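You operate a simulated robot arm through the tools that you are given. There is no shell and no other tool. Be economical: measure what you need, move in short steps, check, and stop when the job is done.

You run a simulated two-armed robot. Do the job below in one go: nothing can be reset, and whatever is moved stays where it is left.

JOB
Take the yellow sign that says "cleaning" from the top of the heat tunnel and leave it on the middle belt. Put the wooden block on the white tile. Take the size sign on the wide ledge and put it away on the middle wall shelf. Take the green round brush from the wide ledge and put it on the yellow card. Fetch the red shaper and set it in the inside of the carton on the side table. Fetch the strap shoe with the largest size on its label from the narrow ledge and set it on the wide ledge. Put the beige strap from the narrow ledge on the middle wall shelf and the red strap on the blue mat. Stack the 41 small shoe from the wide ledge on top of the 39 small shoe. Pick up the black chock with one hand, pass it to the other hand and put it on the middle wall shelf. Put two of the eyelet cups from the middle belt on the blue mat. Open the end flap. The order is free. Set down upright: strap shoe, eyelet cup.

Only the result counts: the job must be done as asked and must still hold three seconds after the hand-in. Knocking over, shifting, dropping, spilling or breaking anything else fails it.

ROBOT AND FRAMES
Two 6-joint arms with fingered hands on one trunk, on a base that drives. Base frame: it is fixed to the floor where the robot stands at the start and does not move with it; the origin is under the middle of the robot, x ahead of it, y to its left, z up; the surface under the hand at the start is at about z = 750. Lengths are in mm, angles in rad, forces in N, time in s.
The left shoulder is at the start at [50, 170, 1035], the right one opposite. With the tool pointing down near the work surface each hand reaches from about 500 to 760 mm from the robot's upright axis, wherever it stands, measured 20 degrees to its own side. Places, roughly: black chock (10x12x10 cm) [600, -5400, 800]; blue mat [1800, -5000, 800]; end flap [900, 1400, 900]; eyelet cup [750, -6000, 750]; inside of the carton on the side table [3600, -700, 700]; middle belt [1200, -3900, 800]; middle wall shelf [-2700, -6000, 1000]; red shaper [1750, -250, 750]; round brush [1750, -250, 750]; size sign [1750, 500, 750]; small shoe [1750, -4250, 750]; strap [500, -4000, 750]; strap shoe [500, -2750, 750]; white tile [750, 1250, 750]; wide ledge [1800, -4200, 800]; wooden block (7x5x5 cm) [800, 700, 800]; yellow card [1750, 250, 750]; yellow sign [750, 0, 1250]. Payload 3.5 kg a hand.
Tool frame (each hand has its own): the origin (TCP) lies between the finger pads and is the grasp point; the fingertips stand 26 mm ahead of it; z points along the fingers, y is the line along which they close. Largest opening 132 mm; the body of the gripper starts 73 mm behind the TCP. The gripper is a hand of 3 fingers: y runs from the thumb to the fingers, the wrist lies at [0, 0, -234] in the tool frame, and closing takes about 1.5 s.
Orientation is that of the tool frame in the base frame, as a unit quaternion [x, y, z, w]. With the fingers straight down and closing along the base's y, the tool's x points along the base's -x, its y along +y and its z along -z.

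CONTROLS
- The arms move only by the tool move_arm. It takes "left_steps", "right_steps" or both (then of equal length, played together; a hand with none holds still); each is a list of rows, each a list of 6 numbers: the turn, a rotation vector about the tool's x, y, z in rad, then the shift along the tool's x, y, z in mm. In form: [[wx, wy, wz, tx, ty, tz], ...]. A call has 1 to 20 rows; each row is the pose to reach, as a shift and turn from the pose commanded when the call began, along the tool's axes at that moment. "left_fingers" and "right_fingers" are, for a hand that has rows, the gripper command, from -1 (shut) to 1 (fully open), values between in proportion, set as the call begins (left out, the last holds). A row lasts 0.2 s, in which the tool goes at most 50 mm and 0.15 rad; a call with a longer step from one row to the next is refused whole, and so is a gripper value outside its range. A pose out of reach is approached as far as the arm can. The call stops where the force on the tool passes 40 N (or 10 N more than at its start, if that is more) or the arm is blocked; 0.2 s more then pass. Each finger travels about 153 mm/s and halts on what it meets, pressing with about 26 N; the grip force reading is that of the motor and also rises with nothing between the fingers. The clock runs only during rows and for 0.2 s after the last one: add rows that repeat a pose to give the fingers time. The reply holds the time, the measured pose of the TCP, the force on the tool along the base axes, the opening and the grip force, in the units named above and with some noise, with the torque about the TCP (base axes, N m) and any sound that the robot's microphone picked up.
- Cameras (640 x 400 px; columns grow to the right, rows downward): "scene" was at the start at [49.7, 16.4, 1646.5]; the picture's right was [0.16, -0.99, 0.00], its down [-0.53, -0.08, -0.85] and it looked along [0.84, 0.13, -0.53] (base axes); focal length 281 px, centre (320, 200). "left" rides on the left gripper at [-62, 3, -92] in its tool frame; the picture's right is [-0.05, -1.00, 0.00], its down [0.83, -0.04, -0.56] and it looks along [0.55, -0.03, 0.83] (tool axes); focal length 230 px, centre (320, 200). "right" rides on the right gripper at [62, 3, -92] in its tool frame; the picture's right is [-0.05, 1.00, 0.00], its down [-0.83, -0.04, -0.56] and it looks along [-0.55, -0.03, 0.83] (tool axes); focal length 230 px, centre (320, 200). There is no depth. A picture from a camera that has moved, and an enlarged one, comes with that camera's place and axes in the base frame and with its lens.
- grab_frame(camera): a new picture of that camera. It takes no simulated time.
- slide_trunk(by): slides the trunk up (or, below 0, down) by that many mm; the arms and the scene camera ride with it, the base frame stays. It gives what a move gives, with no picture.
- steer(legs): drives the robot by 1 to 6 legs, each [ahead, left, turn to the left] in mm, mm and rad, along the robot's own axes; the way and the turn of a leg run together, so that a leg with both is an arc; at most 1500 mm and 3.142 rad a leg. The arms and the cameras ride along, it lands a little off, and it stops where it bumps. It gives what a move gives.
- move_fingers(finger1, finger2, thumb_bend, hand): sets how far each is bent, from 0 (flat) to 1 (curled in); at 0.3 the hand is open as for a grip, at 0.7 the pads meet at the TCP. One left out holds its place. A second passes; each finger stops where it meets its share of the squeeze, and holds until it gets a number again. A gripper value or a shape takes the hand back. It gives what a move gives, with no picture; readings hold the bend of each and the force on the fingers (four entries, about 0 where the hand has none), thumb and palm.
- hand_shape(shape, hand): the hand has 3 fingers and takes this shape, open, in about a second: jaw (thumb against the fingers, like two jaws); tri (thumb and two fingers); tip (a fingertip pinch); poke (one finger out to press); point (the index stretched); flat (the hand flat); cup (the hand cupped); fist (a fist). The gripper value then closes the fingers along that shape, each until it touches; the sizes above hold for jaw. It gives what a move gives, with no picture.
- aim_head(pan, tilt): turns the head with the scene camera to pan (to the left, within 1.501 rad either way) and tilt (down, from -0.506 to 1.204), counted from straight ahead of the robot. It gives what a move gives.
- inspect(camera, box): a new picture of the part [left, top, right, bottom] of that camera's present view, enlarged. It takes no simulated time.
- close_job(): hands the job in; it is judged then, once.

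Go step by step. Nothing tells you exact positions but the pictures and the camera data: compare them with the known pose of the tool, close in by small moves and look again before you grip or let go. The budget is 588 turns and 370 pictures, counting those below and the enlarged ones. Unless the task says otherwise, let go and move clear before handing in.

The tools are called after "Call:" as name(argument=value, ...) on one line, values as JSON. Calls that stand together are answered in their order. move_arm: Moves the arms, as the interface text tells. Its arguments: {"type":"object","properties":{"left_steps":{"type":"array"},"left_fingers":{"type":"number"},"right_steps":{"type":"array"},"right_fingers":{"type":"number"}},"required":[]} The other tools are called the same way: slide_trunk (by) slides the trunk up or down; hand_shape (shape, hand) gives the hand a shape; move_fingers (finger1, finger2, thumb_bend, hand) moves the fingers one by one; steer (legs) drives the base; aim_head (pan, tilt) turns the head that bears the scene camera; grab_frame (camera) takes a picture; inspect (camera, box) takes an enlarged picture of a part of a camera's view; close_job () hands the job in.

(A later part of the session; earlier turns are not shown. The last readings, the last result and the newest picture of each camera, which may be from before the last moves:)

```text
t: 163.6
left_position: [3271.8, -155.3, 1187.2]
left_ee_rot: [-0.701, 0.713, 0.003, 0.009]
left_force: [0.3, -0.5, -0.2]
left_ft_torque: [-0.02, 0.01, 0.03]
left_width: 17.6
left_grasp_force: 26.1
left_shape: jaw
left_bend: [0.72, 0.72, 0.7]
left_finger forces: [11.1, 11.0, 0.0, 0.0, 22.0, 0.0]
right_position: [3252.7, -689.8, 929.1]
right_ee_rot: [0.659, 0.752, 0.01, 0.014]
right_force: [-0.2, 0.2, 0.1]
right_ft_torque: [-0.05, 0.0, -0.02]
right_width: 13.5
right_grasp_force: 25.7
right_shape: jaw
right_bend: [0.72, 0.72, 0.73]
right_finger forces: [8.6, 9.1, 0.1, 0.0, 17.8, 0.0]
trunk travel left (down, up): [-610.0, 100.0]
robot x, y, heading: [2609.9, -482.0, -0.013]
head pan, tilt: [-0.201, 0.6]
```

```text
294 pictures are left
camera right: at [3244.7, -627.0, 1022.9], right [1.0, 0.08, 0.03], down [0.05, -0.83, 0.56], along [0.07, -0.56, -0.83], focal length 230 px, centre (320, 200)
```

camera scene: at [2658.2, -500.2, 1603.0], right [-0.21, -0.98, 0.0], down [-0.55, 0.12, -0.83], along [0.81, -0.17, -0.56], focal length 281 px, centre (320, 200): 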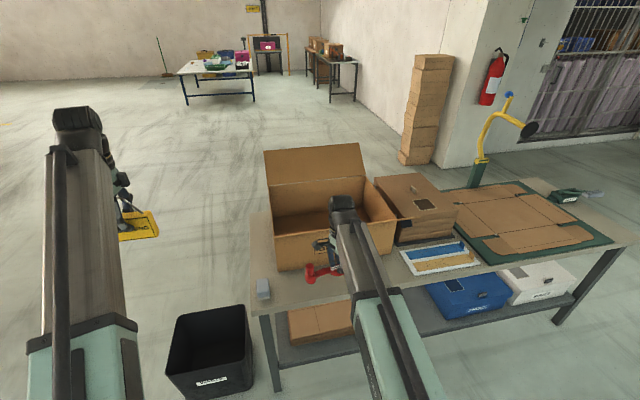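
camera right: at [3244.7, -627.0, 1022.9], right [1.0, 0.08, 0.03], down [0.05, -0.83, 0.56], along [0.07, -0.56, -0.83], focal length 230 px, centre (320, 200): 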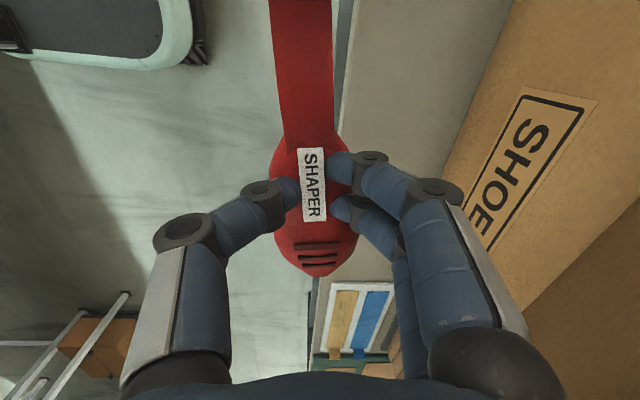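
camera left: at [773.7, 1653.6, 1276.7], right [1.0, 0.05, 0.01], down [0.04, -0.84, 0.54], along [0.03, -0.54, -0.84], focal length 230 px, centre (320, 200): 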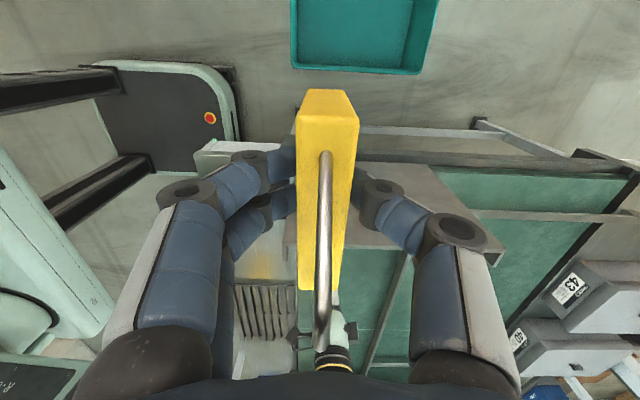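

Carton spans about x 3450–3860, y −485…−960, rim z≈915. Raise, drive up so the shaper hangs over its middle.

Call:
move_arm(right_steps=[[0, 0, 0, 0, 0, -45], [0, 0, 0, 0, 0, -90], [0, 0, 0, 0, 0, -130]])

Call:
steer(legs=[[0, -75, 0.014], [340, 0, 0]])

Call:
grab_frame(camera="right")

Call:
grab_frame(camera="scene")

```text
t: 164.4
left_position: [3272.2, -156.3, 1187.9]
left_ee_rot: [-0.702, 0.712, 0.003, 0.009]
left_force: [0.2, 0.5, 0.0]
left_ft_torque: [0.0, -0.01, 0.0]
left_width: 17.8
left_grasp_force: 26.2
left_shape: jaw
left_bend: [0.72, 0.72, 0.7]
left_finger forces: [11.0, 10.8, 0.1, 0.0, 22.0, 0.0]
right_position: [3249.9, -689.0, 1059.1]
right_ee_rot: [0.658, 0.753, 0.01, 0.013]
right_force: [-0.8, -0.6, -0.7]
right_ft_torque: [-0.01, -0.03, 0.01]
right_width: 13.9
right_grasp_force: 26.0
right_shape: jaw
right_bend: [0.72, 0.72, 0.73]
right_finger forces: [8.7, 9.2, 0.1, 0.1, 17.9, 0.0]
trunk travel left (down, up): [-610.0, 100.0]
robot x, y, heading: [2609.0, -483.3, -0.011]
head pan, tilt: [-0.201, 0.6]
```

```text
t: 167.3
left_position: [3609.3, -226.0, 1186.7]
left_ee_rot: [-0.704, 0.71, 0.004, 0.008]
left_force: [-0.4, -0.2, -1.4]
left_ft_torque: [0.02, 0.02, 0.02]
left_width: 17.6
left_grasp_force: 26.1
left_shape: jaw
left_bend: [0.72, 0.72, 0.7]
left_finger forces: [11.1, 10.9, 0.1, 0.1, 21.9, 0.0]
right_position: [3590.1, -761.1, 1058.0]
right_ee_rot: [0.656, 0.755, 0.01, 0.013]
right_force: [-0.3, -0.3, -0.6]
right_ft_torque: [-0.03, 0.0, -0.03]
right_width: 13.5
right_grasp_force: 25.9
right_shape: jaw
right_bend: [0.72, 0.72, 0.73]
right_finger forces: [8.7, 9.3, 0.0, 0.1, 17.9, 0.0]
trunk travel left (down, up): [-610.0, 100.0]
robot x, y, heading: [2951.0, -561.9, -0.007]
head pan, tilt: [-0.201, 0.6]
```

```text
293 pictures are left
camera right: at [3581.6, -699.0, 1153.0], right [1.0, 0.09, 0.03], down [0.05, -0.83, 0.56], along [0.07, -0.55, -0.83], focal length 230 px, centre (320, 200)
```

right: 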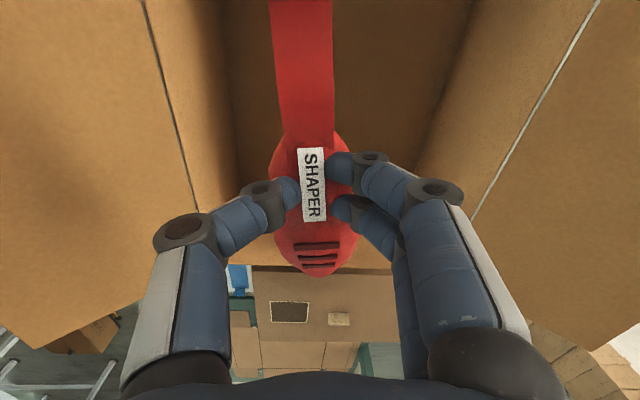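

```text
292 pictures are left
camera scene: at [2997.8, -574.9, 1602.9], right [-0.21, -0.98, 0.0], down [-0.55, 0.12, -0.82], along [0.81, -0.17, -0.57], focal length 281 px, centre (320, 200)
```

scene: 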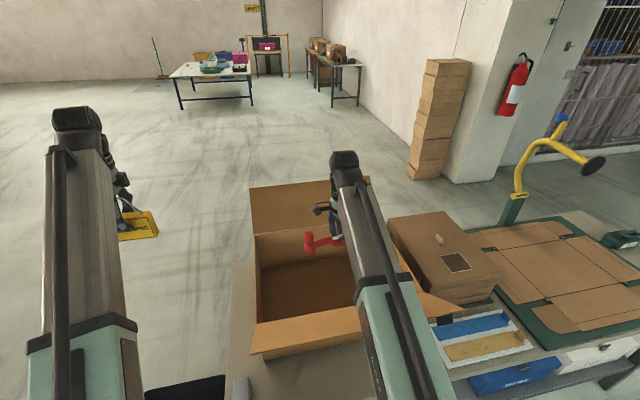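

Call:
move_arm(right_steps=[[0, 0, 0, 0, 0, 45], [0, 0, 0, 0, 0, 90], [0, 0, 0, 0, 0, 135], [0, 0, 0, 0, 0, 180], [0, 0, 0, 0, 0, 220], [0, 0, 0, 0, 0, 245]])

Call:
move_arm(right_steps=[[0, 0, 0, 0, 0, 4], [0, 0, 0, 0, 0, 8], [0, 0, 0, 0, 0, 12], [0, 0, 0, 0, 0, 16], [0, 0, 0, 0, 0, 20], [0, 0, 0, 0, 0, 24], [0, 0, 0, 0, 0, 28]])

Call:
grab_frame(camera="right")

```text
t: 168.7
left_position: [3607.6, -227.3, 1188.2]
left_ee_rot: [-0.703, 0.712, 0.004, 0.008]
left_force: [0.7, 0.1, -1.0]
left_ft_torque: [0.01, -0.03, -0.02]
left_width: 17.7
left_grasp_force: 25.6
left_shape: jaw
left_bend: [0.72, 0.72, 0.7]
left_finger forces: [11.1, 11.1, 0.0, 0.0, 22.0, 0.1]
right_position: [3597.8, -763.8, 816.8]
right_ee_rot: [0.655, 0.755, 0.011, 0.013]
right_force: [-0.3, -0.3, -0.7]
right_ft_torque: [0.0, 0.01, -0.01]
right_width: 13.5
right_grasp_force: 25.9
right_shape: jaw
right_bend: [0.72, 0.72, 0.73]
right_finger forces: [8.7, 9.1, 0.0, 0.1, 17.8, 0.1]
trunk travel left (down, up): [-610.0, 100.0]
robot x, y, heading: [2947.8, -558.5, -0.003]
head pan, tilt: [-0.201, 0.6]
```

```text
t: 170.3
left_position: [3608.0, -226.9, 1186.8]
left_ee_rot: [-0.703, 0.711, 0.004, 0.009]
left_force: [-0.4, -0.5, -0.6]
left_ft_torque: [0.02, 0.0, -0.01]
left_width: 17.8
left_grasp_force: 26.1
left_shape: jaw
left_bend: [0.72, 0.72, 0.7]
left_finger forces: [11.1, 11.0, 0.1, 0.0, 22.0, 0.0]
right_position: [3598.6, -760.5, 787.1]
right_ee_rot: [0.656, 0.755, 0.01, 0.013]
right_force: [-0.5, 0.8, 0.0]
right_ft_torque: [-0.01, 0.02, -0.02]
right_width: 13.5
right_grasp_force: 25.8
right_shape: jaw
right_bend: [0.72, 0.72, 0.73]
right_finger forces: [8.7, 9.1, 0.0, 0.0, 17.6, 0.0]
trunk travel left (down, up): [-610.0, 100.0]
robot x, y, heading: [2951.0, -559.8, -0.006]
head pan, tilt: [-0.201, 0.6]
```

```text
291 pictures are left
camera right: at [3589.4, -699.2, 881.4], right [1.0, 0.09, 0.03], down [0.05, -0.83, 0.56], along [0.08, -0.55, -0.83], focal length 230 px, centre (320, 200)
```

right: 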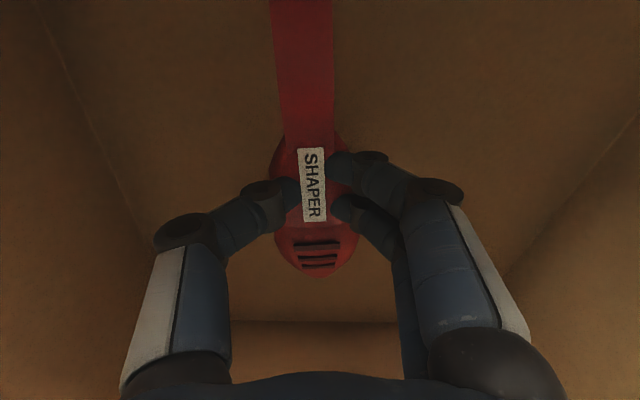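

Call:
move_arm(right_steps=[[0, 0, 0, 0, 0, 5], [0, 0, 0, 0, 0, 10], [0, 0, 0, 0, 0, 15], [0, 0, 0, 0, 0, 20], [0, 0, 0, 0, 0, 25], [0, 0, 0, 0, 0, 30], [0, 0, 0, 0, 0, 35], [0, 0, 0, 0, 0, 40], [0, 0, 0, 0, 0, 45], [0, 0, 0, 0, 0, 50]])

Call:
grab_frame(camera="scene")

```text
t: 172.5
left_position: [3597.9, -224.3, 1192.8]
left_ee_rot: [-0.704, 0.71, -0.001, 0.012]
left_force: [-0.5, 0.4, -1.1]
left_ft_torque: [0.04, 0.02, -0.02]
left_width: 17.7
left_grasp_force: 25.7
left_shape: jaw
left_bend: [0.72, 0.72, 0.7]
left_finger forces: [11.1, 11.0, 0.1, 0.0, 22.0, 0.0]
right_position: [3600.3, -760.1, 756.4]
right_ee_rot: [0.656, 0.754, 0.017, 0.026]
right_force: [1.2, -0.4, -0.7]
right_ft_torque: [-0.01, 0.04, -0.01]
right_width: 13.5
right_grasp_force: 26.1
right_shape: jaw
right_bend: [0.72, 0.72, 0.73]
right_finger forces: [8.7, 9.1, 0.0, 0.0, 17.8, 0.1]
trunk travel left (down, up): [-610.0, 100.0]
robot x, y, heading: [2948.1, -560.8, -0.007]
head pan, tilt: [-0.201, 0.6]
```

```text
290 pictures are left
camera scene: at [2983.0, -570.9, 1604.9], right [-0.21, -0.98, 0.0], down [-0.55, 0.11, -0.83], along [0.81, -0.17, -0.56], focal length 281 px, centre (320, 200)
```

scene: 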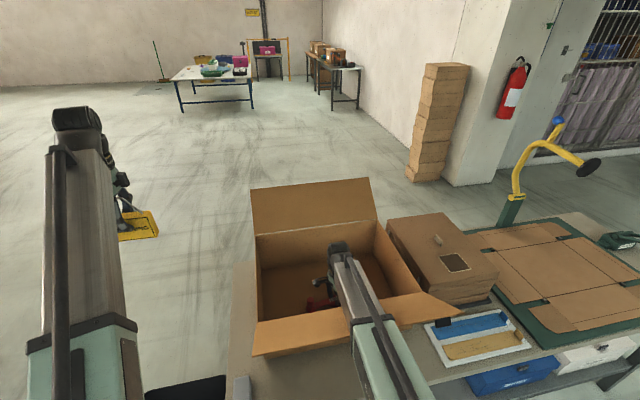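

The base tilted slightly: the forearm is pressing on the carton rim. I back up, raise the trunk so the forearm is steeper, then lower again.

Call:
move_arm(right_steps=[[0, 0, 0, 0, 0, -20], [0, 0, 0, 0, 0, -40], [0, 0, 0, 0, 0, -60]])

Call:
slide_trunk(by=100)

Call:
grab_frame(camera="scene")

Call:
grab_frame(camera="right")

```text
t: 173.3
left_position: [3607.7, -227.3, 1186.7]
left_ee_rot: [-0.703, 0.711, 0.003, 0.009]
left_force: [0.1, 0.0, -0.3]
left_ft_torque: [0.0, -0.05, 0.0]
left_width: 17.4
left_grasp_force: 25.7
left_shape: jaw
left_bend: [0.72, 0.72, 0.7]
left_finger forces: [11.1, 10.9, 0.0, 0.0, 22.1, 0.0]
right_position: [3594.5, -761.5, 793.5]
right_ee_rot: [0.656, 0.755, 0.009, 0.012]
right_force: [-0.3, -0.2, -1.0]
right_ft_torque: [-0.02, -0.04, 0.0]
right_width: 13.7
right_grasp_force: 25.7
right_shape: jaw
right_bend: [0.72, 0.72, 0.73]
right_finger forces: [8.7, 9.1, 0.0, 0.0, 17.8, 0.0]
trunk travel left (down, up): [-610.0, 100.0]
robot x, y, heading: [2946.2, -559.9, -0.01]
head pan, tilt: [-0.201, 0.6]
```

```text
t: 174.6
left_position: [3608.4, -227.4, 1287.5]
left_ee_rot: [-0.703, 0.711, 0.003, 0.009]
left_force: [-0.6, -0.5, -0.8]
left_ft_torque: [0.01, -0.03, 0.0]
left_width: 17.7
left_grasp_force: 26.6
left_shape: jaw
left_bend: [0.72, 0.72, 0.7]
left_finger forces: [11.1, 11.0, 0.1, 0.0, 21.9, 0.1]
right_position: [3597.5, -761.4, 896.3]
right_ee_rot: [0.656, 0.755, 0.009, 0.014]
right_force: [-0.2, -0.2, -0.4]
right_ft_torque: [0.0, -0.01, 0.0]
right_width: 13.4
right_grasp_force: 26.7
right_shape: jaw
right_bend: [0.72, 0.72, 0.73]
right_finger forces: [8.7, 9.1, 0.1, 0.0, 17.8, 0.0]
trunk travel left (down, up): [-710.0, 0.0]
robot x, y, heading: [2946.9, -558.6, -0.004]
head pan, tilt: [-0.201, 0.6]
```

```text
289 pictures are left
camera scene: at [2996.8, -574.9, 1702.9], right [-0.21, -0.98, 0.0], down [-0.55, 0.12, -0.82], along [0.81, -0.17, -0.57], focal length 281 px, centre (320, 200)
```

scene: 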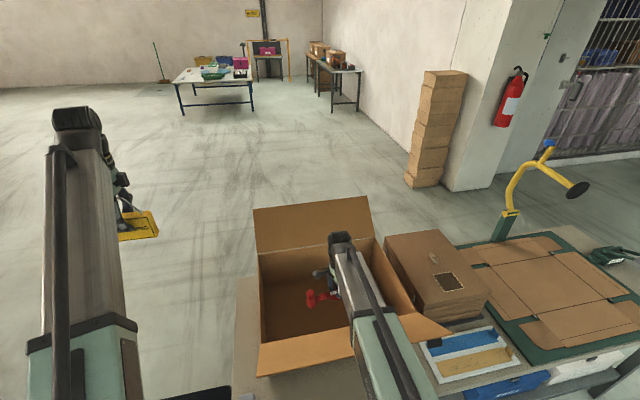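

```text
288 pictures are left
camera right: at [3588.9, -700.2, 991.1], right [1.0, 0.09, 0.03], down [0.05, -0.83, 0.56], along [0.08, -0.55, -0.83], focal length 230 px, centre (320, 200)
```

right: 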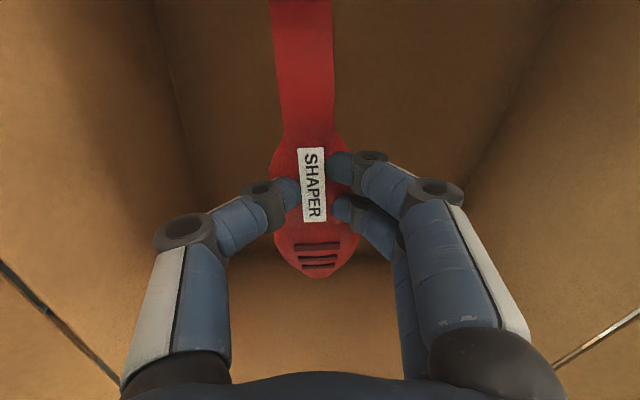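

Call:
move_arm(right_steps=[[0, 0, 0, 0, 0, 40], [0, 0, 0, 0, 0, 80], [0, 0, 0, 0, 0, 115], [0, 0, 0, 0, 0, 125], [0, 0, 0, 0, 0, 135], [0, 0, 0, 0, 0, 140]])

Call:
move_arm(right_steps=[[0, 0, 0, 0, 0, 4], [0, 0, 0, 0, 0, 8], [0, 0, 0, 0, 0, 12], [0, 0, 0, 0, 0, 16]])

Call:
grab_frame(camera="right")

Call:
grab_frame(camera="scene")

```text
t: 176.0
left_position: [3607.8, -226.2, 1286.9]
left_ee_rot: [-0.704, 0.71, 0.004, 0.009]
left_force: [-0.6, -0.5, -0.4]
left_ft_torque: [0.01, 0.01, -0.03]
left_width: 17.7
left_grasp_force: 25.6
left_shape: jaw
left_bend: [0.72, 0.72, 0.7]
left_finger forces: [11.1, 11.0, 0.0, 0.0, 22.0, 0.0]
right_position: [3602.2, -762.5, 756.7]
right_ee_rot: [0.656, 0.754, 0.011, 0.013]
right_force: [-0.9, 0.2, -1.2]
right_ft_torque: [0.0, -0.01, -0.02]
right_width: 13.4
right_grasp_force: 26.9
right_shape: jaw
right_bend: [0.72, 0.72, 0.73]
right_finger forces: [8.6, 9.1, 0.0, 0.0, 17.6, 0.1]
trunk travel left (down, up): [-710.0, 0.0]
robot x, y, heading: [2948.5, -558.5, -0.002]
head pan, tilt: [-0.201, 0.6]
```

```text
t: 176.9
left_position: [3606.8, -225.5, 1289.8]
left_ee_rot: [-0.704, 0.711, 0.003, 0.009]
left_force: [-0.4, 0.6, -1.0]
left_ft_torque: [-0.01, 0.01, 0.01]
left_width: 17.6
left_grasp_force: 26.1
left_shape: jaw
left_bend: [0.72, 0.72, 0.7]
left_finger forces: [11.0, 11.0, 0.1, 0.1, 21.9, 0.0]
right_position: [3603.2, -761.7, 749.3]
right_ee_rot: [0.656, 0.755, 0.012, 0.016]
right_force: [-8.5, 1.0, 23.9]
right_ft_torque: [0.01, 0.51, -0.01]
right_width: 15.8
right_grasp_force: 25.5
right_shape: jaw
right_bend: [0.72, 0.72, 0.73]
right_finger forces: [10.0, 13.4, 0.0, 0.0, 39.2, 0.0]
trunk travel left (down, up): [-710.0, 0.0]
robot x, y, heading: [2948.5, -560.9, -0.004]
head pan, tilt: [-0.201, 0.6]
stopped in row 4 (right hand): the force on the tool passed its limit at 45 N (the readings are from after the stop); the commanded pose is now the measured one
```

```text
287 pictures are left
camera right: at [3594.3, -700.3, 843.5], right [1.0, 0.09, 0.04], down [0.05, -0.83, 0.56], along [0.08, -0.56, -0.83], focal length 230 px, centre (320, 200)
```

right: 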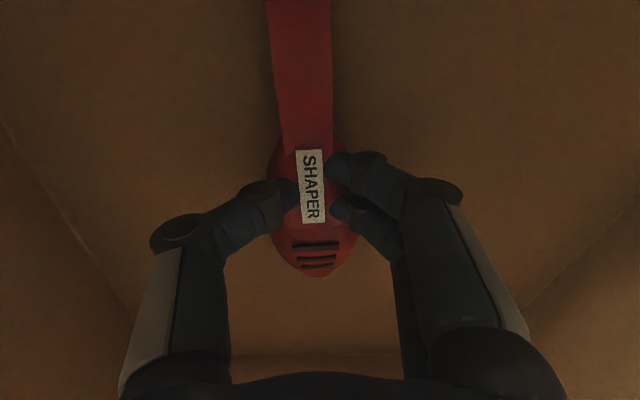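

```text
286 pictures are left
camera scene: at [2994.2, -574.2, 1703.2], right [-0.21, -0.98, 0.0], down [-0.55, 0.12, -0.83], along [0.81, -0.17, -0.56], focal length 281 px, centre (320, 200)
```

scene: 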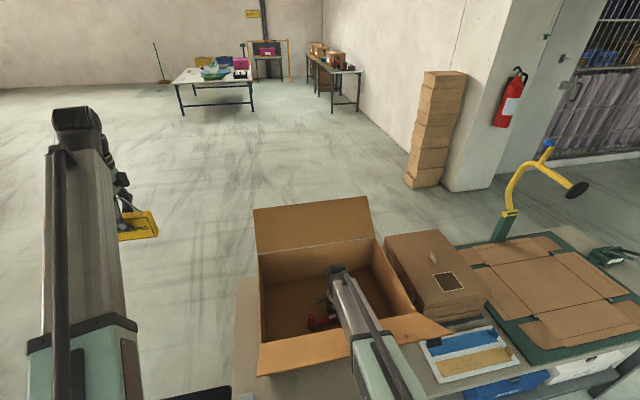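

Call:
move_arm(right_steps=[[0, 0, 0, 0, 0, -3], [0, 0, 0, 0, 0, -3], [0, 0, 0, 0, 0, -3], [0, 0, 0, 0, 0, -3], [0, 0, 0, 0, 0, -3]], right_fingers=0.5)

Call:
move_arm(right_steps=[[0, 0, 0, 0, 0, -40], [0, 0, 0, 0, 0, -85], [0, 0, 0, 0, 0, -130], [0, 0, 0, 0, 0, -180], [0, 0, 0, 0, 0, -230], [0, 0, 0, 0, 0, -280], [0, 0, 0, 0, 0, -320]])

Call:
grab_frame(camera="right")

```text
t: 178.1
left_position: [3606.7, -226.7, 1287.6]
left_ee_rot: [-0.703, 0.711, 0.002, 0.009]
left_force: [0.4, -0.3, -0.6]
left_ft_torque: [0.02, -0.01, 0.0]
left_width: 17.8
left_grasp_force: 25.9
left_shape: jaw
left_bend: [0.72, 0.72, 0.7]
left_finger forces: [11.1, 11.0, 0.0, 0.0, 22.0, 0.0]
right_position: [3604.8, -762.6, 751.7]
right_ee_rot: [0.656, 0.754, 0.013, 0.017]
right_force: [12.9, -0.2, 31.9]
right_ft_torque: [-0.09, 0.81, 0.05]
right_width: 97.1
right_grasp_force: 0.1
right_shape: jaw
right_bend: [0.64, 0.64, 0.73]
right_finger forces: [0.0, 0.0, 0.0, 0.1, 32.2, 0.1]
trunk travel left (down, up): [-710.0, 0.0]
robot x, y, heading: [2949.5, -562.6, -0.005]
head pan, tilt: [-0.201, 0.6]
```

```text
t: 179.7
left_position: [3608.0, -227.3, 1287.2]
left_ee_rot: [-0.703, 0.711, 0.003, 0.009]
left_force: [0.5, -0.8, -1.1]
left_ft_torque: [0.03, 0.0, 0.02]
left_width: 17.8
left_grasp_force: 25.8
left_shape: jaw
left_bend: [0.72, 0.72, 0.7]
left_finger forces: [11.0, 10.9, 0.1, 0.0, 22.0, 0.1]
right_position: [3592.1, -762.0, 1068.8]
right_ee_rot: [0.656, 0.755, 0.011, 0.015]
right_force: [0.4, 0.7, 0.8]
right_ft_torque: [0.02, -0.01, -0.01]
right_width: 98.9
right_grasp_force: 0.1
right_shape: jaw
right_bend: [0.64, 0.64, 0.6]
right_finger forces: [0.0, 0.1, 0.0, 0.0, 0.1, 0.0]
trunk travel left (down, up): [-710.0, 0.0]
robot x, y, heading: [2949.2, -560.1, -0.006]
head pan, tilt: [-0.201, 0.6]
```

```text
285 pictures are left
camera right: at [3583.5, -700.8, 1162.8], right [1.0, 0.09, 0.04], down [0.05, -0.83, 0.56], along [0.08, -0.56, -0.83], focal length 230 px, centre (320, 200)
```

right: 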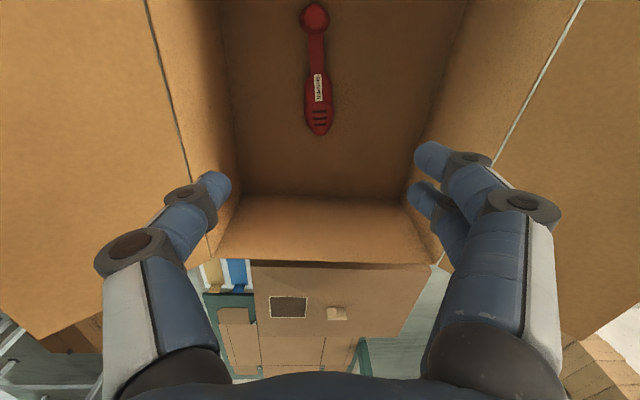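

Shaper lies in the carton. Retract the right hand a bit, turn back to the line and go for the size sign.

Call:
steer(legs=[[-350, 0, 0], [0, 0, -1.57], [0, 0, -1.57]])

Call:
move_arm(right_steps=[[0, 0, 0, 0, -40, 0], [0, 0, 0, 0, -80, 0], [0, 0, 0, 0, -110, 0]], right_fingers=1)

Call:
grab_frame(camera="right")

```text
t: 189.7
left_position: [1938.2, -880.8, 1288.1]
left_ee_rot: [0.715, 0.699, -0.008, 0.003]
left_force: [-0.6, 0.5, -1.4]
left_ft_torque: [-0.01, 0.0, 0.01]
left_width: 17.6
left_grasp_force: 26.3
left_shape: jaw
left_bend: [0.72, 0.72, 0.7]
left_finger forces: [10.7, 10.7, 0.1, 0.0, 21.5, 0.0]
right_position: [1959.8, -346.2, 1068.6]
right_ee_rot: [0.751, -0.66, -0.015, 0.011]
right_force: [-0.5, -0.5, 0.4]
right_ft_torque: [-0.01, 0.01, -0.03]
right_width: 98.7
right_grasp_force: 0.1
right_shape: jaw
right_bend: [0.64, 0.64, 0.6]
right_finger forces: [0.1, 0.0, 0.0, 0.1, 0.0, 0.0]
trunk travel left (down, up): [-710.0, 0.0]
robot x, y, heading: [2599.9, -558.1, 3.121]
head pan, tilt: [-0.201, 0.6]
```

```text
t: 190.5
left_position: [1938.5, -881.1, 1287.6]
left_ee_rot: [0.716, 0.698, -0.009, 0.003]
left_force: [0.9, -0.6, -0.3]
left_ft_torque: [0.0, -0.02, 0.03]
left_width: 17.1
left_grasp_force: 25.4
left_shape: jaw
left_bend: [0.72, 0.72, 0.7]
left_finger forces: [10.8, 10.7, 0.0, 0.0, 21.5, 0.0]
right_position: [2070.7, -332.1, 1064.8]
right_ee_rot: [0.75, -0.661, -0.016, 0.012]
right_force: [0.1, 1.0, 1.3]
right_ft_torque: [-0.01, 0.03, 0.0]
right_width: 132.0
right_grasp_force: 0.0
right_shape: jaw
right_bend: [0.3, 0.3, 0.3]
right_finger forces: [0.0, 0.0, 0.1, 0.0, 0.0, 0.0]
trunk travel left (down, up): [-710.0, 0.0]
robot x, y, heading: [2604.2, -557.5, 3.125]
head pan, tilt: [-0.201, 0.6]
```

```text
284 pictures are left
camera right: at [2079.3, -393.4, 1158.6], right [-1.0, -0.07, 0.04], down [-0.04, 0.83, 0.56], along [-0.07, 0.56, -0.83], focal length 230 px, centre (320, 200)
```

right: 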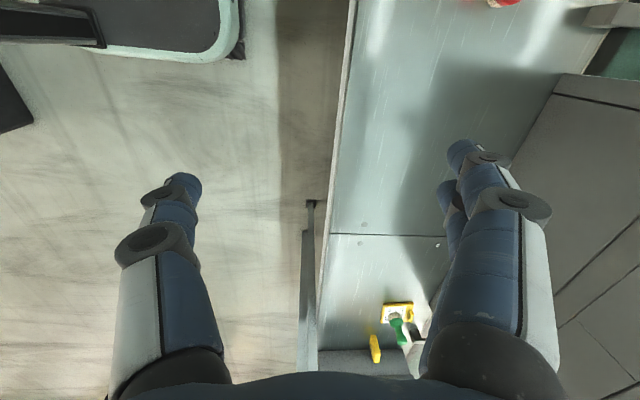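

Call:
steer(legs=[[0, -500, 0.016], [254, 0, 0]])

Call:
grab_frame(camera="right")

Call:
aim_head(pan=-0.5, tilt=0.7)

Call:
grab_frame(camera="scene")

```text
t: 194.8
left_position: [1699.2, -389.8, 1286.5]
left_ee_rot: [0.707, 0.708, -0.009, 0.004]
left_force: [-0.4, 0.1, -1.4]
left_ft_torque: [-0.02, -0.03, -0.02]
left_width: 17.5
left_grasp_force: 25.8
left_shape: jaw
left_bend: [0.72, 0.72, 0.7]
left_finger forces: [10.9, 10.7, 0.0, 0.1, 21.5, 0.0]
right_position: [1820.3, 162.9, 1063.4]
right_ee_rot: [0.758, -0.652, -0.014, 0.012]
right_force: [0.0, 0.3, -0.7]
right_ft_torque: [0.0, -0.02, 0.02]
right_width: 131.7
right_grasp_force: 0.1
right_shape: jaw
right_bend: [0.3, 0.3, 0.3]
right_finger forces: [0.1, 0.0, 0.0, 0.1, 0.1, 0.1]
trunk travel left (down, up): [-710.0, 0.0]
robot x, y, heading: [2357.6, -48.8, -3.14]
head pan, tilt: [-0.201, 0.6]
```

```text
283 pictures are left
camera right: at [1829.1, 100.7, 1157.7], right [-0.99, -0.1, 0.04], down [-0.06, 0.83, 0.56], along [-0.08, 0.55, -0.83], focal length 230 px, centre (320, 200)
```

right: 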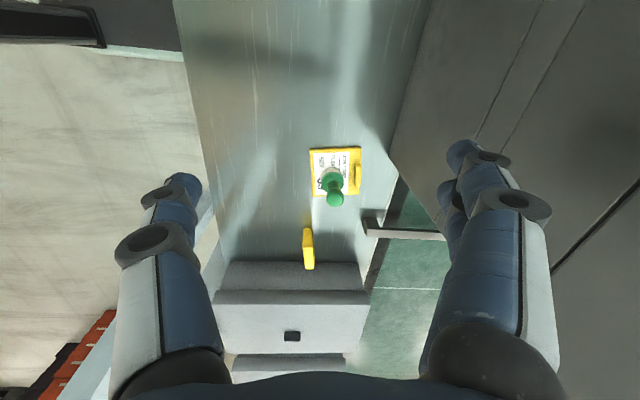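

```text
t: 195.7
left_position: [1701.7, -390.8, 1287.9]
left_ee_rot: [0.707, 0.707, -0.008, 0.003]
left_force: [-0.4, 0.2, 0.2]
left_ft_torque: [0.02, 0.01, -0.02]
left_width: 17.4
left_grasp_force: 26.7
left_shape: jaw
left_bend: [0.72, 0.72, 0.7]
left_finger forces: [10.8, 10.7, 0.1, 0.1, 21.5, 0.1]
right_position: [1819.8, 162.2, 1065.0]
right_ee_rot: [0.757, -0.653, -0.014, 0.012]
right_force: [-0.4, -0.8, 0.3]
right_ft_torque: [0.0, -0.01, 0.0]
right_width: 131.9
right_grasp_force: 0.1
right_shape: jaw
right_bend: [0.3, 0.3, 0.3]
right_finger forces: [0.0, 0.0, 0.0, 0.0, 0.0, 0.0]
trunk travel left (down, up): [-710.0, 0.0]
robot x, y, heading: [2356.9, -50.6, -3.145]
head pan, tilt: [-0.499, 0.7]
```

```text
282 pictures are left
camera scene: at [2323.5, -7.9, 1694.4], right [0.47, 0.88, 0.0], down [0.57, -0.31, -0.77], along [-0.67, 0.36, -0.64], focal length 281 px, centre (320, 200)
```

scene: 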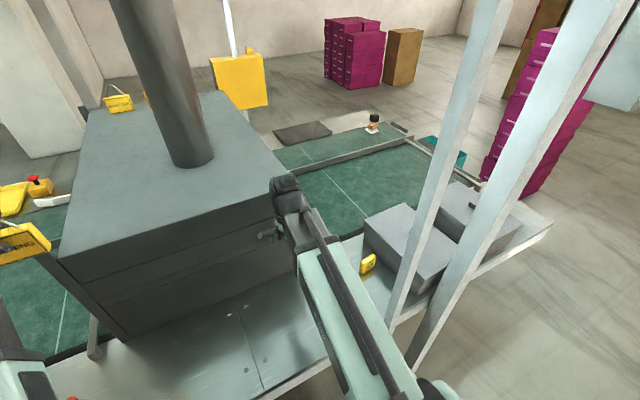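

Call:
move_arm(right_steps=[[0, 0, 0, -45, -3, 0], [0, 0, 0, -90, -6, 0], [0, 0, 0, -135, -9, 0], [0, 0, 0, -180, -11, 0], [0, 0, 0, -225, -14, 0]])

Call:
grab_frame(camera="right")

Call:
grab_frame(camera="scene")

```text
t: 196.8
left_position: [1700.4, -388.7, 1287.4]
left_ee_rot: [0.707, 0.707, -0.009, 0.005]
left_force: [0.4, -0.2, -0.1]
left_ft_torque: [-0.01, -0.01, -0.01]
left_width: 17.5
left_grasp_force: 26.5
left_shape: jaw
left_bend: [0.72, 0.72, 0.7]
left_finger forces: [10.7, 10.7, 0.0, 0.0, 21.5, 0.0]
right_position: [1799.7, 385.7, 1064.7]
right_ee_rot: [0.758, -0.652, -0.015, 0.012]
right_force: [0.5, 0.0, 0.2]
right_ft_torque: [0.0, 0.01, -0.02]
right_width: 132.0
right_grasp_force: 0.1
right_shape: jaw
right_bend: [0.3, 0.3, 0.3]
right_finger forces: [0.0, 0.0, 0.0, 0.0, 0.0, 0.0]
trunk travel left (down, up): [-710.0, 0.0]
robot x, y, heading: [2359.0, -52.3, -3.142]
head pan, tilt: [-0.499, 0.7]
```

```text
281 pictures are left
camera right: at [1809.4, 324.8, 1159.3], right [-0.99, -0.1, 0.04], down [-0.06, 0.83, 0.56], along [-0.09, 0.55, -0.83], focal length 230 px, centre (320, 200)
```

right: 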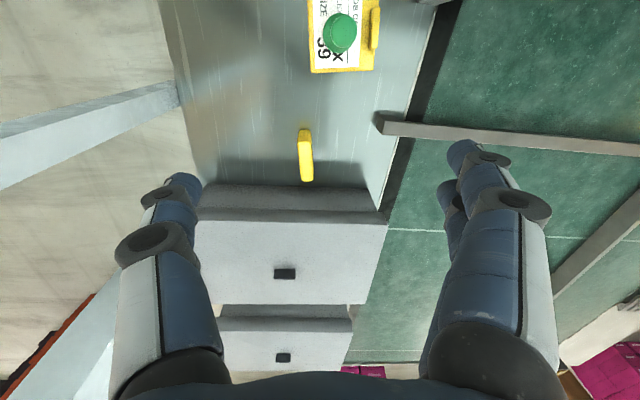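

```text
280 pictures are left
camera scene: at [2323.6, -7.0, 1694.3], right [0.47, 0.88, 0.0], down [0.57, -0.31, -0.76], along [-0.67, 0.36, -0.64], focal length 281 px, centre (320, 200)
```

scene: 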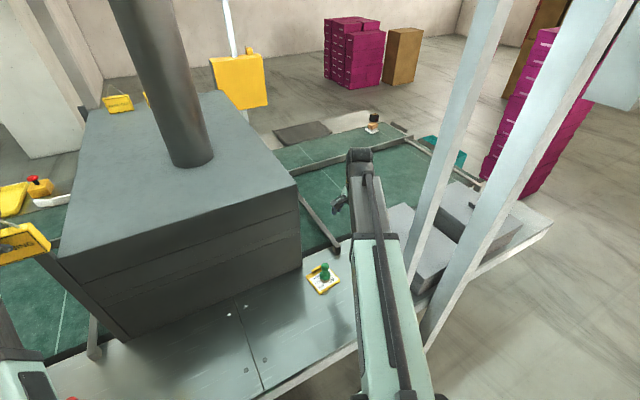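

Call:
move_arm(right_steps=[[0, 0, 0, -25, -3, 0], [0, 0, 0, -50, -6, 0], [0, 0, 0, -76, -10, 0], [0, 0, 0, -76, -12, 45], [0, 0, 0, -76, -14, 90], [0, 0, 0, -76, -16, 135], [0, 0, 0, -76, -18, 180]])

Call:
grab_frame(camera="right")

Call:
grab_frame(camera="scene")

```text
t: 198.4
left_position: [1701.1, -389.7, 1287.9]
left_ee_rot: [0.708, 0.707, -0.01, 0.004]
left_force: [0.2, 1.2, -1.3]
left_ft_torque: [-0.01, -0.01, 0.01]
left_width: 17.5
left_grasp_force: 25.6
left_shape: jaw
left_bend: [0.72, 0.72, 0.7]
left_finger forces: [10.7, 10.8, 0.1, 0.1, 21.6, 0.1]
right_position: [1801.0, 465.9, 884.6]
right_ee_rot: [0.758, -0.652, -0.014, 0.012]
right_force: [0.4, -0.4, 0.0]
right_ft_torque: [-0.01, 0.02, -0.04]
right_width: 131.7
right_grasp_force: 0.1
right_shape: jaw
right_bend: [0.3, 0.3, 0.3]
right_finger forces: [0.0, 0.0, 0.0, 0.0, 0.0, 0.1]
trunk travel left (down, up): [-710.0, 0.0]
robot x, y, heading: [2354.0, -50.8, -3.134]
head pan, tilt: [-0.499, 0.7]
```

```text
279 pictures are left
camera right: at [1809.5, 405.3, 979.6], right [-0.99, -0.1, 0.04], down [-0.06, 0.83, 0.56], along [-0.09, 0.55, -0.83], focal length 230 px, centre (320, 200)
```

right: 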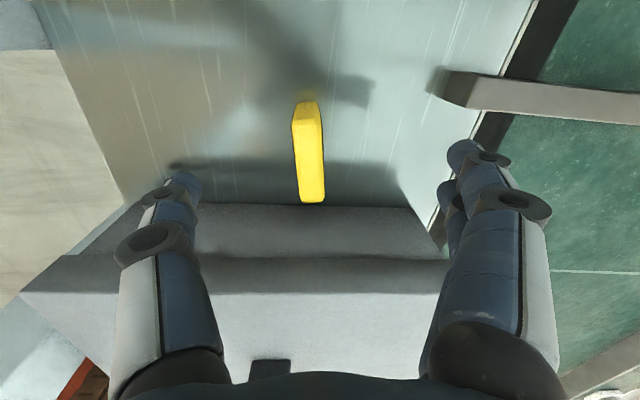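

```text
278 pictures are left
camera scene: at [2323.4, -7.4, 1694.4], right [0.48, 0.88, 0.0], down [0.57, -0.31, -0.76], along [-0.67, 0.36, -0.64], focal length 281 px, centre (320, 200)
```

scene: 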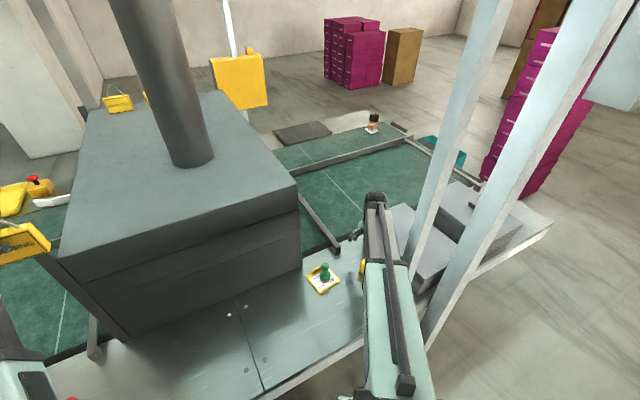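

Call:
move_arm(right_steps=[[0, 0, 0, 0, -4, 40], [0, 0, 0, 0, -8, 75], [0, 0, 0, 0, -9, 93]])

Call:
move_arm(right_steps=[[0, 0, 0, 0, 0, 0], [0, 0, 0, 0, 0, 0], [0, 0, 0, 0, 0, 0], [0, 0, 0, 0, 0, 0], [0, 0, 0, 0, 0, 0], [0, 0, 0, 0, 0, 0], [0, 0, 0, 0, 0, 0]], right_fingers=-1)

Call:
grab_frame(camera="right")

```text
t: 199.2
left_position: [1701.4, -389.7, 1287.2]
left_ee_rot: [0.708, 0.707, -0.009, 0.004]
left_force: [0.2, -0.4, -0.1]
left_ft_torque: [0.0, -0.04, 0.02]
left_width: 17.4
left_grasp_force: 26.3
left_shape: jaw
left_bend: [0.72, 0.72, 0.7]
left_finger forces: [10.8, 10.7, 0.0, 0.0, 21.5, 0.1]
right_position: [1805.6, 468.1, 792.7]
right_ee_rot: [0.758, -0.652, -0.016, 0.012]
right_force: [0.2, -0.1, -0.4]
right_ft_torque: [0.0, -0.03, 0.01]
right_width: 131.9
right_grasp_force: 0.1
right_shape: jaw
right_bend: [0.3, 0.3, 0.3]
right_finger forces: [0.0, 0.0, 0.0, 0.0, 0.1, 0.0]
trunk travel left (down, up): [-710.0, 0.0]
robot x, y, heading: [2361.9, -52.5, -3.137]
head pan, tilt: [-0.499, 0.7]
```

```text
t: 200.8
left_position: [1700.8, -389.0, 1286.9]
left_ee_rot: [0.707, 0.708, -0.009, 0.004]
left_force: [-0.1, 0.4, -0.2]
left_ft_torque: [-0.01, 0.0, 0.01]
left_width: 17.4
left_grasp_force: 26.2
left_shape: jaw
left_bend: [0.72, 0.72, 0.7]
left_finger forces: [10.9, 10.7, 0.0, 0.0, 21.5, 0.0]
right_position: [1806.8, 468.5, 792.5]
right_ee_rot: [0.758, -0.652, -0.014, 0.011]
right_force: [-0.1, 0.2, 0.3]
right_ft_torque: [-0.01, 0.02, -0.01]
right_width: 16.1
right_grasp_force: 26.2
right_shape: jaw
right_bend: [0.72, 0.72, 0.7]
right_finger forces: [11.7, 11.6, 0.0, 0.1, 23.3, 0.0]
trunk travel left (down, up): [-710.0, 0.0]
robot x, y, heading: [2357.5, -49.4, -3.14]
head pan, tilt: [-0.499, 0.7]
```

```text
277 pictures are left
camera right: at [1815.9, 406.1, 887.2], right [-0.99, -0.1, 0.04], down [-0.06, 0.83, 0.56], along [-0.09, 0.55, -0.83], focal length 230 px, centre (320, 200)
```

right: 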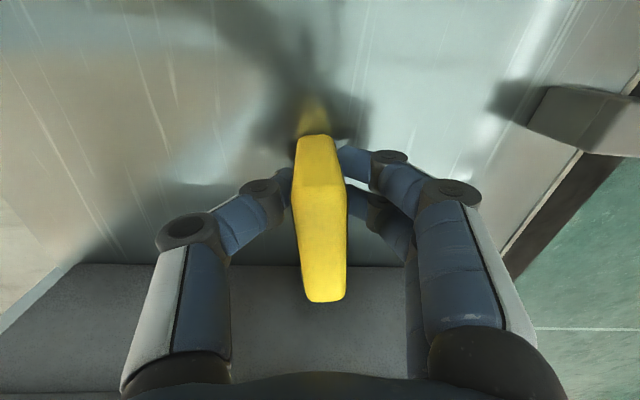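

Size sign gripped. Lift straight up, swing back clear of the pole.

Call:
move_arm(right_steps=[[0, 0, 0, 0, 0, -40], [0, 0, 0, 0, 0, -80], [0, 0, 0, 0, 0, -125], [0, 0, 0, 0, 0, -170], [0, 0, 0, 0, 0, -210]])

Call:
move_arm(right_steps=[[0, 0, 0, 45, 0, 0], [0, 0, 0, 90, 0, 0], [0, 0, 0, 135, 0, -15], [0, 0, 0, 180, 0, -30], [0, 0, 0, 225, 0, -45], [0, 0, 0, 270, 0, -60], [0, 0, 0, 300, 0, -70], [0, 0, 0, 300, -40, -70], [0, 0, 0, 300, -60, -70]])

Call:
grab_frame(camera="scene")

```text
t: 202.1
left_position: [1700.6, -389.8, 1287.0]
left_ee_rot: [0.707, 0.707, -0.009, 0.003]
left_force: [0.1, -0.2, -1.0]
left_ft_torque: [-0.03, 0.01, 0.01]
left_width: 17.0
left_grasp_force: 26.1
left_shape: jaw
left_bend: [0.72, 0.72, 0.7]
left_finger forces: [10.8, 10.7, 0.0, 0.1, 21.4, 0.0]
right_position: [1816.3, 467.2, 1003.9]
right_ee_rot: [0.758, -0.652, -0.015, 0.012]
right_force: [-0.2, -0.4, -0.9]
right_ft_torque: [0.02, -0.03, -0.02]
right_width: 16.0
right_grasp_force: 26.0
right_shape: jaw
right_bend: [0.72, 0.72, 0.7]
right_finger forces: [11.8, 11.6, 0.0, 0.0, 23.4, 0.1]
trunk travel left (down, up): [-710.0, 0.0]
robot x, y, heading: [2358.1, -49.2, -3.14]
head pan, tilt: [-0.499, 0.7]
```

```text
t: 204.1
left_position: [1702.2, -390.4, 1287.4]
left_ee_rot: [0.707, 0.707, -0.009, 0.004]
left_force: [-0.1, 0.3, -0.4]
left_ft_torque: [-0.01, -0.01, 0.0]
left_width: 17.4
left_grasp_force: 25.9
left_shape: jaw
left_bend: [0.72, 0.72, 0.7]
left_finger forces: [10.8, 10.7, 0.0, 0.0, 21.4, 0.1]
right_position: [1885.9, 180.6, 1071.2]
right_ee_rot: [0.758, -0.652, -0.014, 0.011]
right_force: [0.3, -0.1, -1.2]
right_ft_torque: [-0.03, 0.0, 0.03]
right_width: 16.2
right_grasp_force: 25.8
right_shape: jaw
right_bend: [0.72, 0.72, 0.7]
right_finger forces: [11.8, 11.7, 0.0, 0.0, 23.4, 0.0]
right hand out of reach, approached as far as the arm can: row 8, 9
trunk travel left (down, up): [-710.0, 0.0]
robot x, y, heading: [2356.1, -55.9, -3.133]
head pan, tilt: [-0.499, 0.7]
```

```text
276 pictures are left
camera scene: at [2323.5, -7.8, 1694.3], right [0.47, 0.88, 0.0], down [0.57, -0.31, -0.76], along [-0.67, 0.36, -0.64], focal length 281 px, centre (320, 200)
```

scene: 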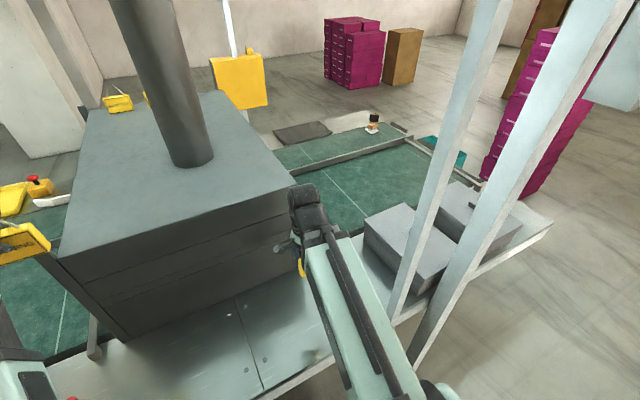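

Both signs are in hand. I now go south along the far side to survey the wide ledge there and find the crossing.

Call:
steer(legs=[[-240, 0, 0], [0, 0, 1.567], [1500, 0, 0]])

Call:
aim_head(pan=-0.35, tilt=0.3)

Call:
grab_frame(camera="scene")

```text
t: 216.6
left_position: [2883.7, -2203.9, 1287.0]
left_ee_rot: [0.015, 1.0, -0.003, 0.009]
left_force: [-0.5, 0.0, 0.2]
left_ft_torque: [-0.02, -0.01, -0.02]
left_width: 17.3
left_grasp_force: 26.6
left_shape: jaw
left_bend: [0.72, 0.72, 0.71]
left_finger forces: [10.7, 10.7, 0.1, 0.0, 21.5, 0.1]
right_position: [2317.6, -2001.4, 1072.7]
right_ee_rot: [0.998, 0.061, -0.001, 0.018]
right_force: [0.4, -0.1, -1.1]
right_ft_torque: [0.02, -0.06, 0.01]
right_width: 16.0
right_grasp_force: 26.0
right_shape: jaw
right_bend: [0.72, 0.72, 0.7]
right_finger forces: [11.7, 11.5, 0.0, 0.0, 23.0, 0.1]
trunk travel left (down, up): [-710.0, 0.0]
robot x, y, heading: [2564.0, -1536.1, -1.598]
head pan, tilt: [-0.499, 0.7]
```

```text
t: 217.4
left_position: [2883.5, -2203.6, 1287.6]
left_ee_rot: [0.016, 1.0, -0.003, 0.008]
left_force: [1.5, 0.5, -0.5]
left_ft_torque: [0.02, 0.02, -0.02]
left_width: 17.3
left_grasp_force: 25.3
left_shape: jaw
left_bend: [0.72, 0.72, 0.71]
left_finger forces: [10.8, 10.6, 0.0, 0.0, 21.5, 0.0]
right_position: [2318.3, -2001.7, 1072.4]
right_ee_rot: [0.998, 0.06, -0.002, 0.018]
right_force: [-0.2, 0.4, -0.3]
right_ft_torque: [0.02, -0.05, 0.02]
right_width: 15.8
right_grasp_force: 25.8
right_shape: jaw
right_bend: [0.72, 0.72, 0.7]
right_finger forces: [11.6, 11.5, 0.0, 0.1, 23.2, 0.1]
trunk travel left (down, up): [-710.0, 0.0]
robot x, y, heading: [2564.9, -1537.1, -1.595]
head pan, tilt: [-0.351, 0.3]
```

```text
275 pictures are left
camera scene: at [2531.3, -1582.0, 1730.4], right [-0.93, 0.37, 0.0], down [0.11, 0.28, -0.95], along [-0.35, -0.89, -0.3], focal length 281 px, centre (320, 200)
```

scene: 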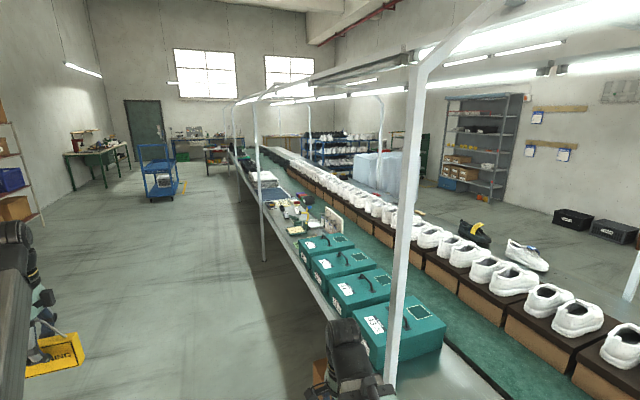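

Call:
steer(legs=[[1250, 20, 0.03], [1050, 0, 0]])

Call:
aim_head(pan=-0.6, tilt=0.45)

Call:
grab_frame(camera="scene")

Call:
inspect(camera="scene", box=[200, 180, 460, 342])

```text
t: 228.9
left_position: [2913.8, -4522.1, 1286.7]
left_ee_rot: [0.003, 1.0, -0.003, 0.009]
left_force: [0.1, 0.7, -0.3]
left_ft_torque: [0.01, -0.01, 0.02]
left_width: 17.0
left_grasp_force: 25.7
left_shape: jaw
left_bend: [0.72, 0.72, 0.71]
left_finger forces: [10.8, 10.7, 0.0, 0.0, 21.5, 0.0]
right_position: [2344.1, -4334.2, 1072.9]
right_ee_rot: [0.997, 0.072, -0.002, 0.018]
right_force: [0.2, 0.4, -0.7]
right_ft_torque: [0.0, -0.03, 0.02]
right_width: 15.7
right_grasp_force: 26.0
right_shape: jaw
right_bend: [0.72, 0.72, 0.7]
right_finger forces: [11.6, 11.4, 0.0, 0.0, 23.0, 0.0]
trunk travel left (down, up): [-710.0, 0.0]
robot x, y, heading: [2578.8, -3861.2, -1.576]
head pan, tilt: [-0.351, 0.3]
```

```text
t: 229.7
left_position: [2914.0, -4522.1, 1287.9]
left_ee_rot: [0.003, 1.0, -0.003, 0.008]
left_force: [-0.4, -0.1, -0.6]
left_ft_torque: [-0.02, -0.02, -0.01]
left_width: 17.0
left_grasp_force: 25.7
left_shape: jaw
left_bend: [0.72, 0.72, 0.71]
left_finger forces: [10.8, 10.6, 0.0, 0.0, 21.5, 0.0]
right_position: [2343.7, -4334.6, 1072.7]
right_ee_rot: [0.997, 0.073, -0.003, 0.018]
right_force: [-0.7, -0.5, -1.9]
right_ft_torque: [-0.03, -0.02, -0.03]
right_width: 15.8
right_grasp_force: 26.2
right_shape: jaw
right_bend: [0.72, 0.72, 0.7]
right_finger forces: [11.6, 11.5, 0.0, 0.1, 23.1, 0.0]
trunk travel left (down, up): [-710.0, 0.0]
robot x, y, heading: [2579.9, -3864.9, -1.57]
head pan, tilt: [-0.6, 0.45]
```

```text
274 pictures are left
camera scene: at [2527.5, -3897.6, 1716.6], right [-0.82, 0.57, 0.0], down [0.25, 0.36, -0.9], along [-0.51, -0.74, -0.43], focal length 281 px, centre (320, 200)
```

scene: 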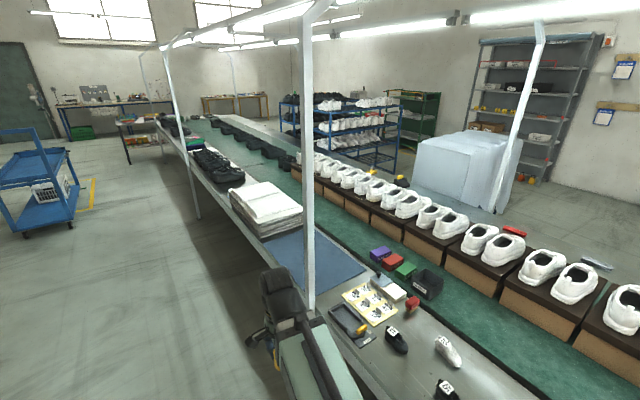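

```text
2.46 times, centred on (330, 261) of scene
camera zoom: at [2527.5, -3897.6, 1716.6], right [-0.82, 0.57, 0.0], down [0.25, 0.36, -0.9], along [-0.51, -0.74, -0.43], focal length 691 px, centre (295, 50)
```

zoom: 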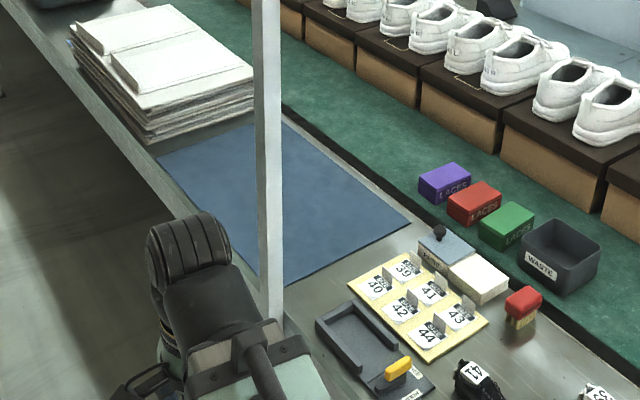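

Call:
steer(legs=[[1300, 0, 0], [1200, 0, 0]])

Call:
aim_head(pan=-0.5, tilt=0.35)

Call:
grab_frame(camera="scene")

```text
t: 241.8
left_position: [2958.0, -6987.4, 1287.0]
left_ee_rot: [-0.015, 1.0, -0.004, 0.009]
left_force: [0.8, -0.5, -1.1]
left_ft_torque: [0.01, -0.01, -0.02]
left_width: 17.2
left_grasp_force: 26.2
left_shape: jaw
left_bend: [0.72, 0.72, 0.71]
left_finger forces: [10.8, 10.7, 0.0, 0.0, 21.5, 0.0]
right_position: [2381.8, -6819.5, 1072.4]
right_ee_rot: [0.996, 0.089, -0.002, 0.018]
right_force: [0.2, -0.3, -0.9]
right_ft_torque: [0.01, -0.05, 0.01]
right_width: 15.9
right_grasp_force: 25.9
right_shape: jaw
right_bend: [0.72, 0.72, 0.7]
right_finger forces: [11.5, 11.5, 0.0, 0.1, 23.2, 0.0]
trunk travel left (down, up): [-710.0, 0.0]
robot x, y, heading: [2599.9, -6341.0, -1.533]
head pan, tilt: [-0.6, 0.45]
```

```text
t: 242.4
left_position: [2957.5, -6986.8, 1287.1]
left_ee_rot: [-0.015, 1.0, -0.004, 0.008]
left_force: [-0.6, -0.1, -0.6]
left_ft_torque: [0.06, 0.0, 0.03]
left_width: 17.2
left_grasp_force: 26.0
left_shape: jaw
left_bend: [0.72, 0.72, 0.71]
left_finger forces: [10.8, 10.7, 0.0, 0.1, 21.4, 0.0]
right_position: [2381.6, -6818.2, 1072.7]
right_ee_rot: [0.996, 0.089, -0.002, 0.017]
right_force: [-0.4, 0.1, -1.5]
right_ft_torque: [0.02, -0.02, -0.06]
right_width: 16.1
right_grasp_force: 26.1
right_shape: jaw
right_bend: [0.72, 0.72, 0.7]
right_finger forces: [11.6, 11.5, 0.0, 0.1, 23.1, 0.1]
trunk travel left (down, up): [-710.0, 0.0]
robot x, y, heading: [2598.6, -6339.9, -1.538]
head pan, tilt: [-0.499, 0.351]
```

```text
272 pictures are left
camera scene: at [2557.2, -6382.0, 1725.7], right [-0.89, 0.45, 0.0], down [0.15, 0.31, -0.94], along [-0.42, -0.84, -0.34], focal length 281 px, centre (320, 200)
```

scene: 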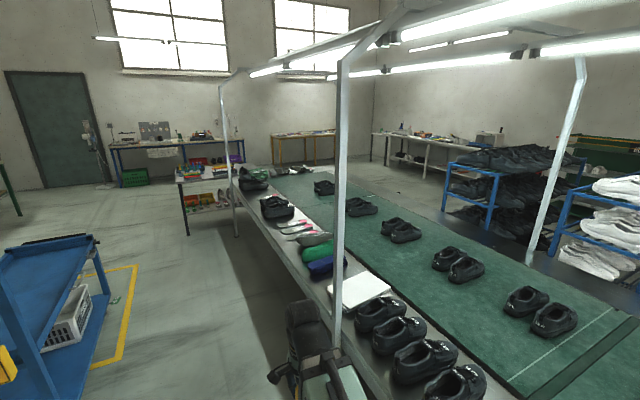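

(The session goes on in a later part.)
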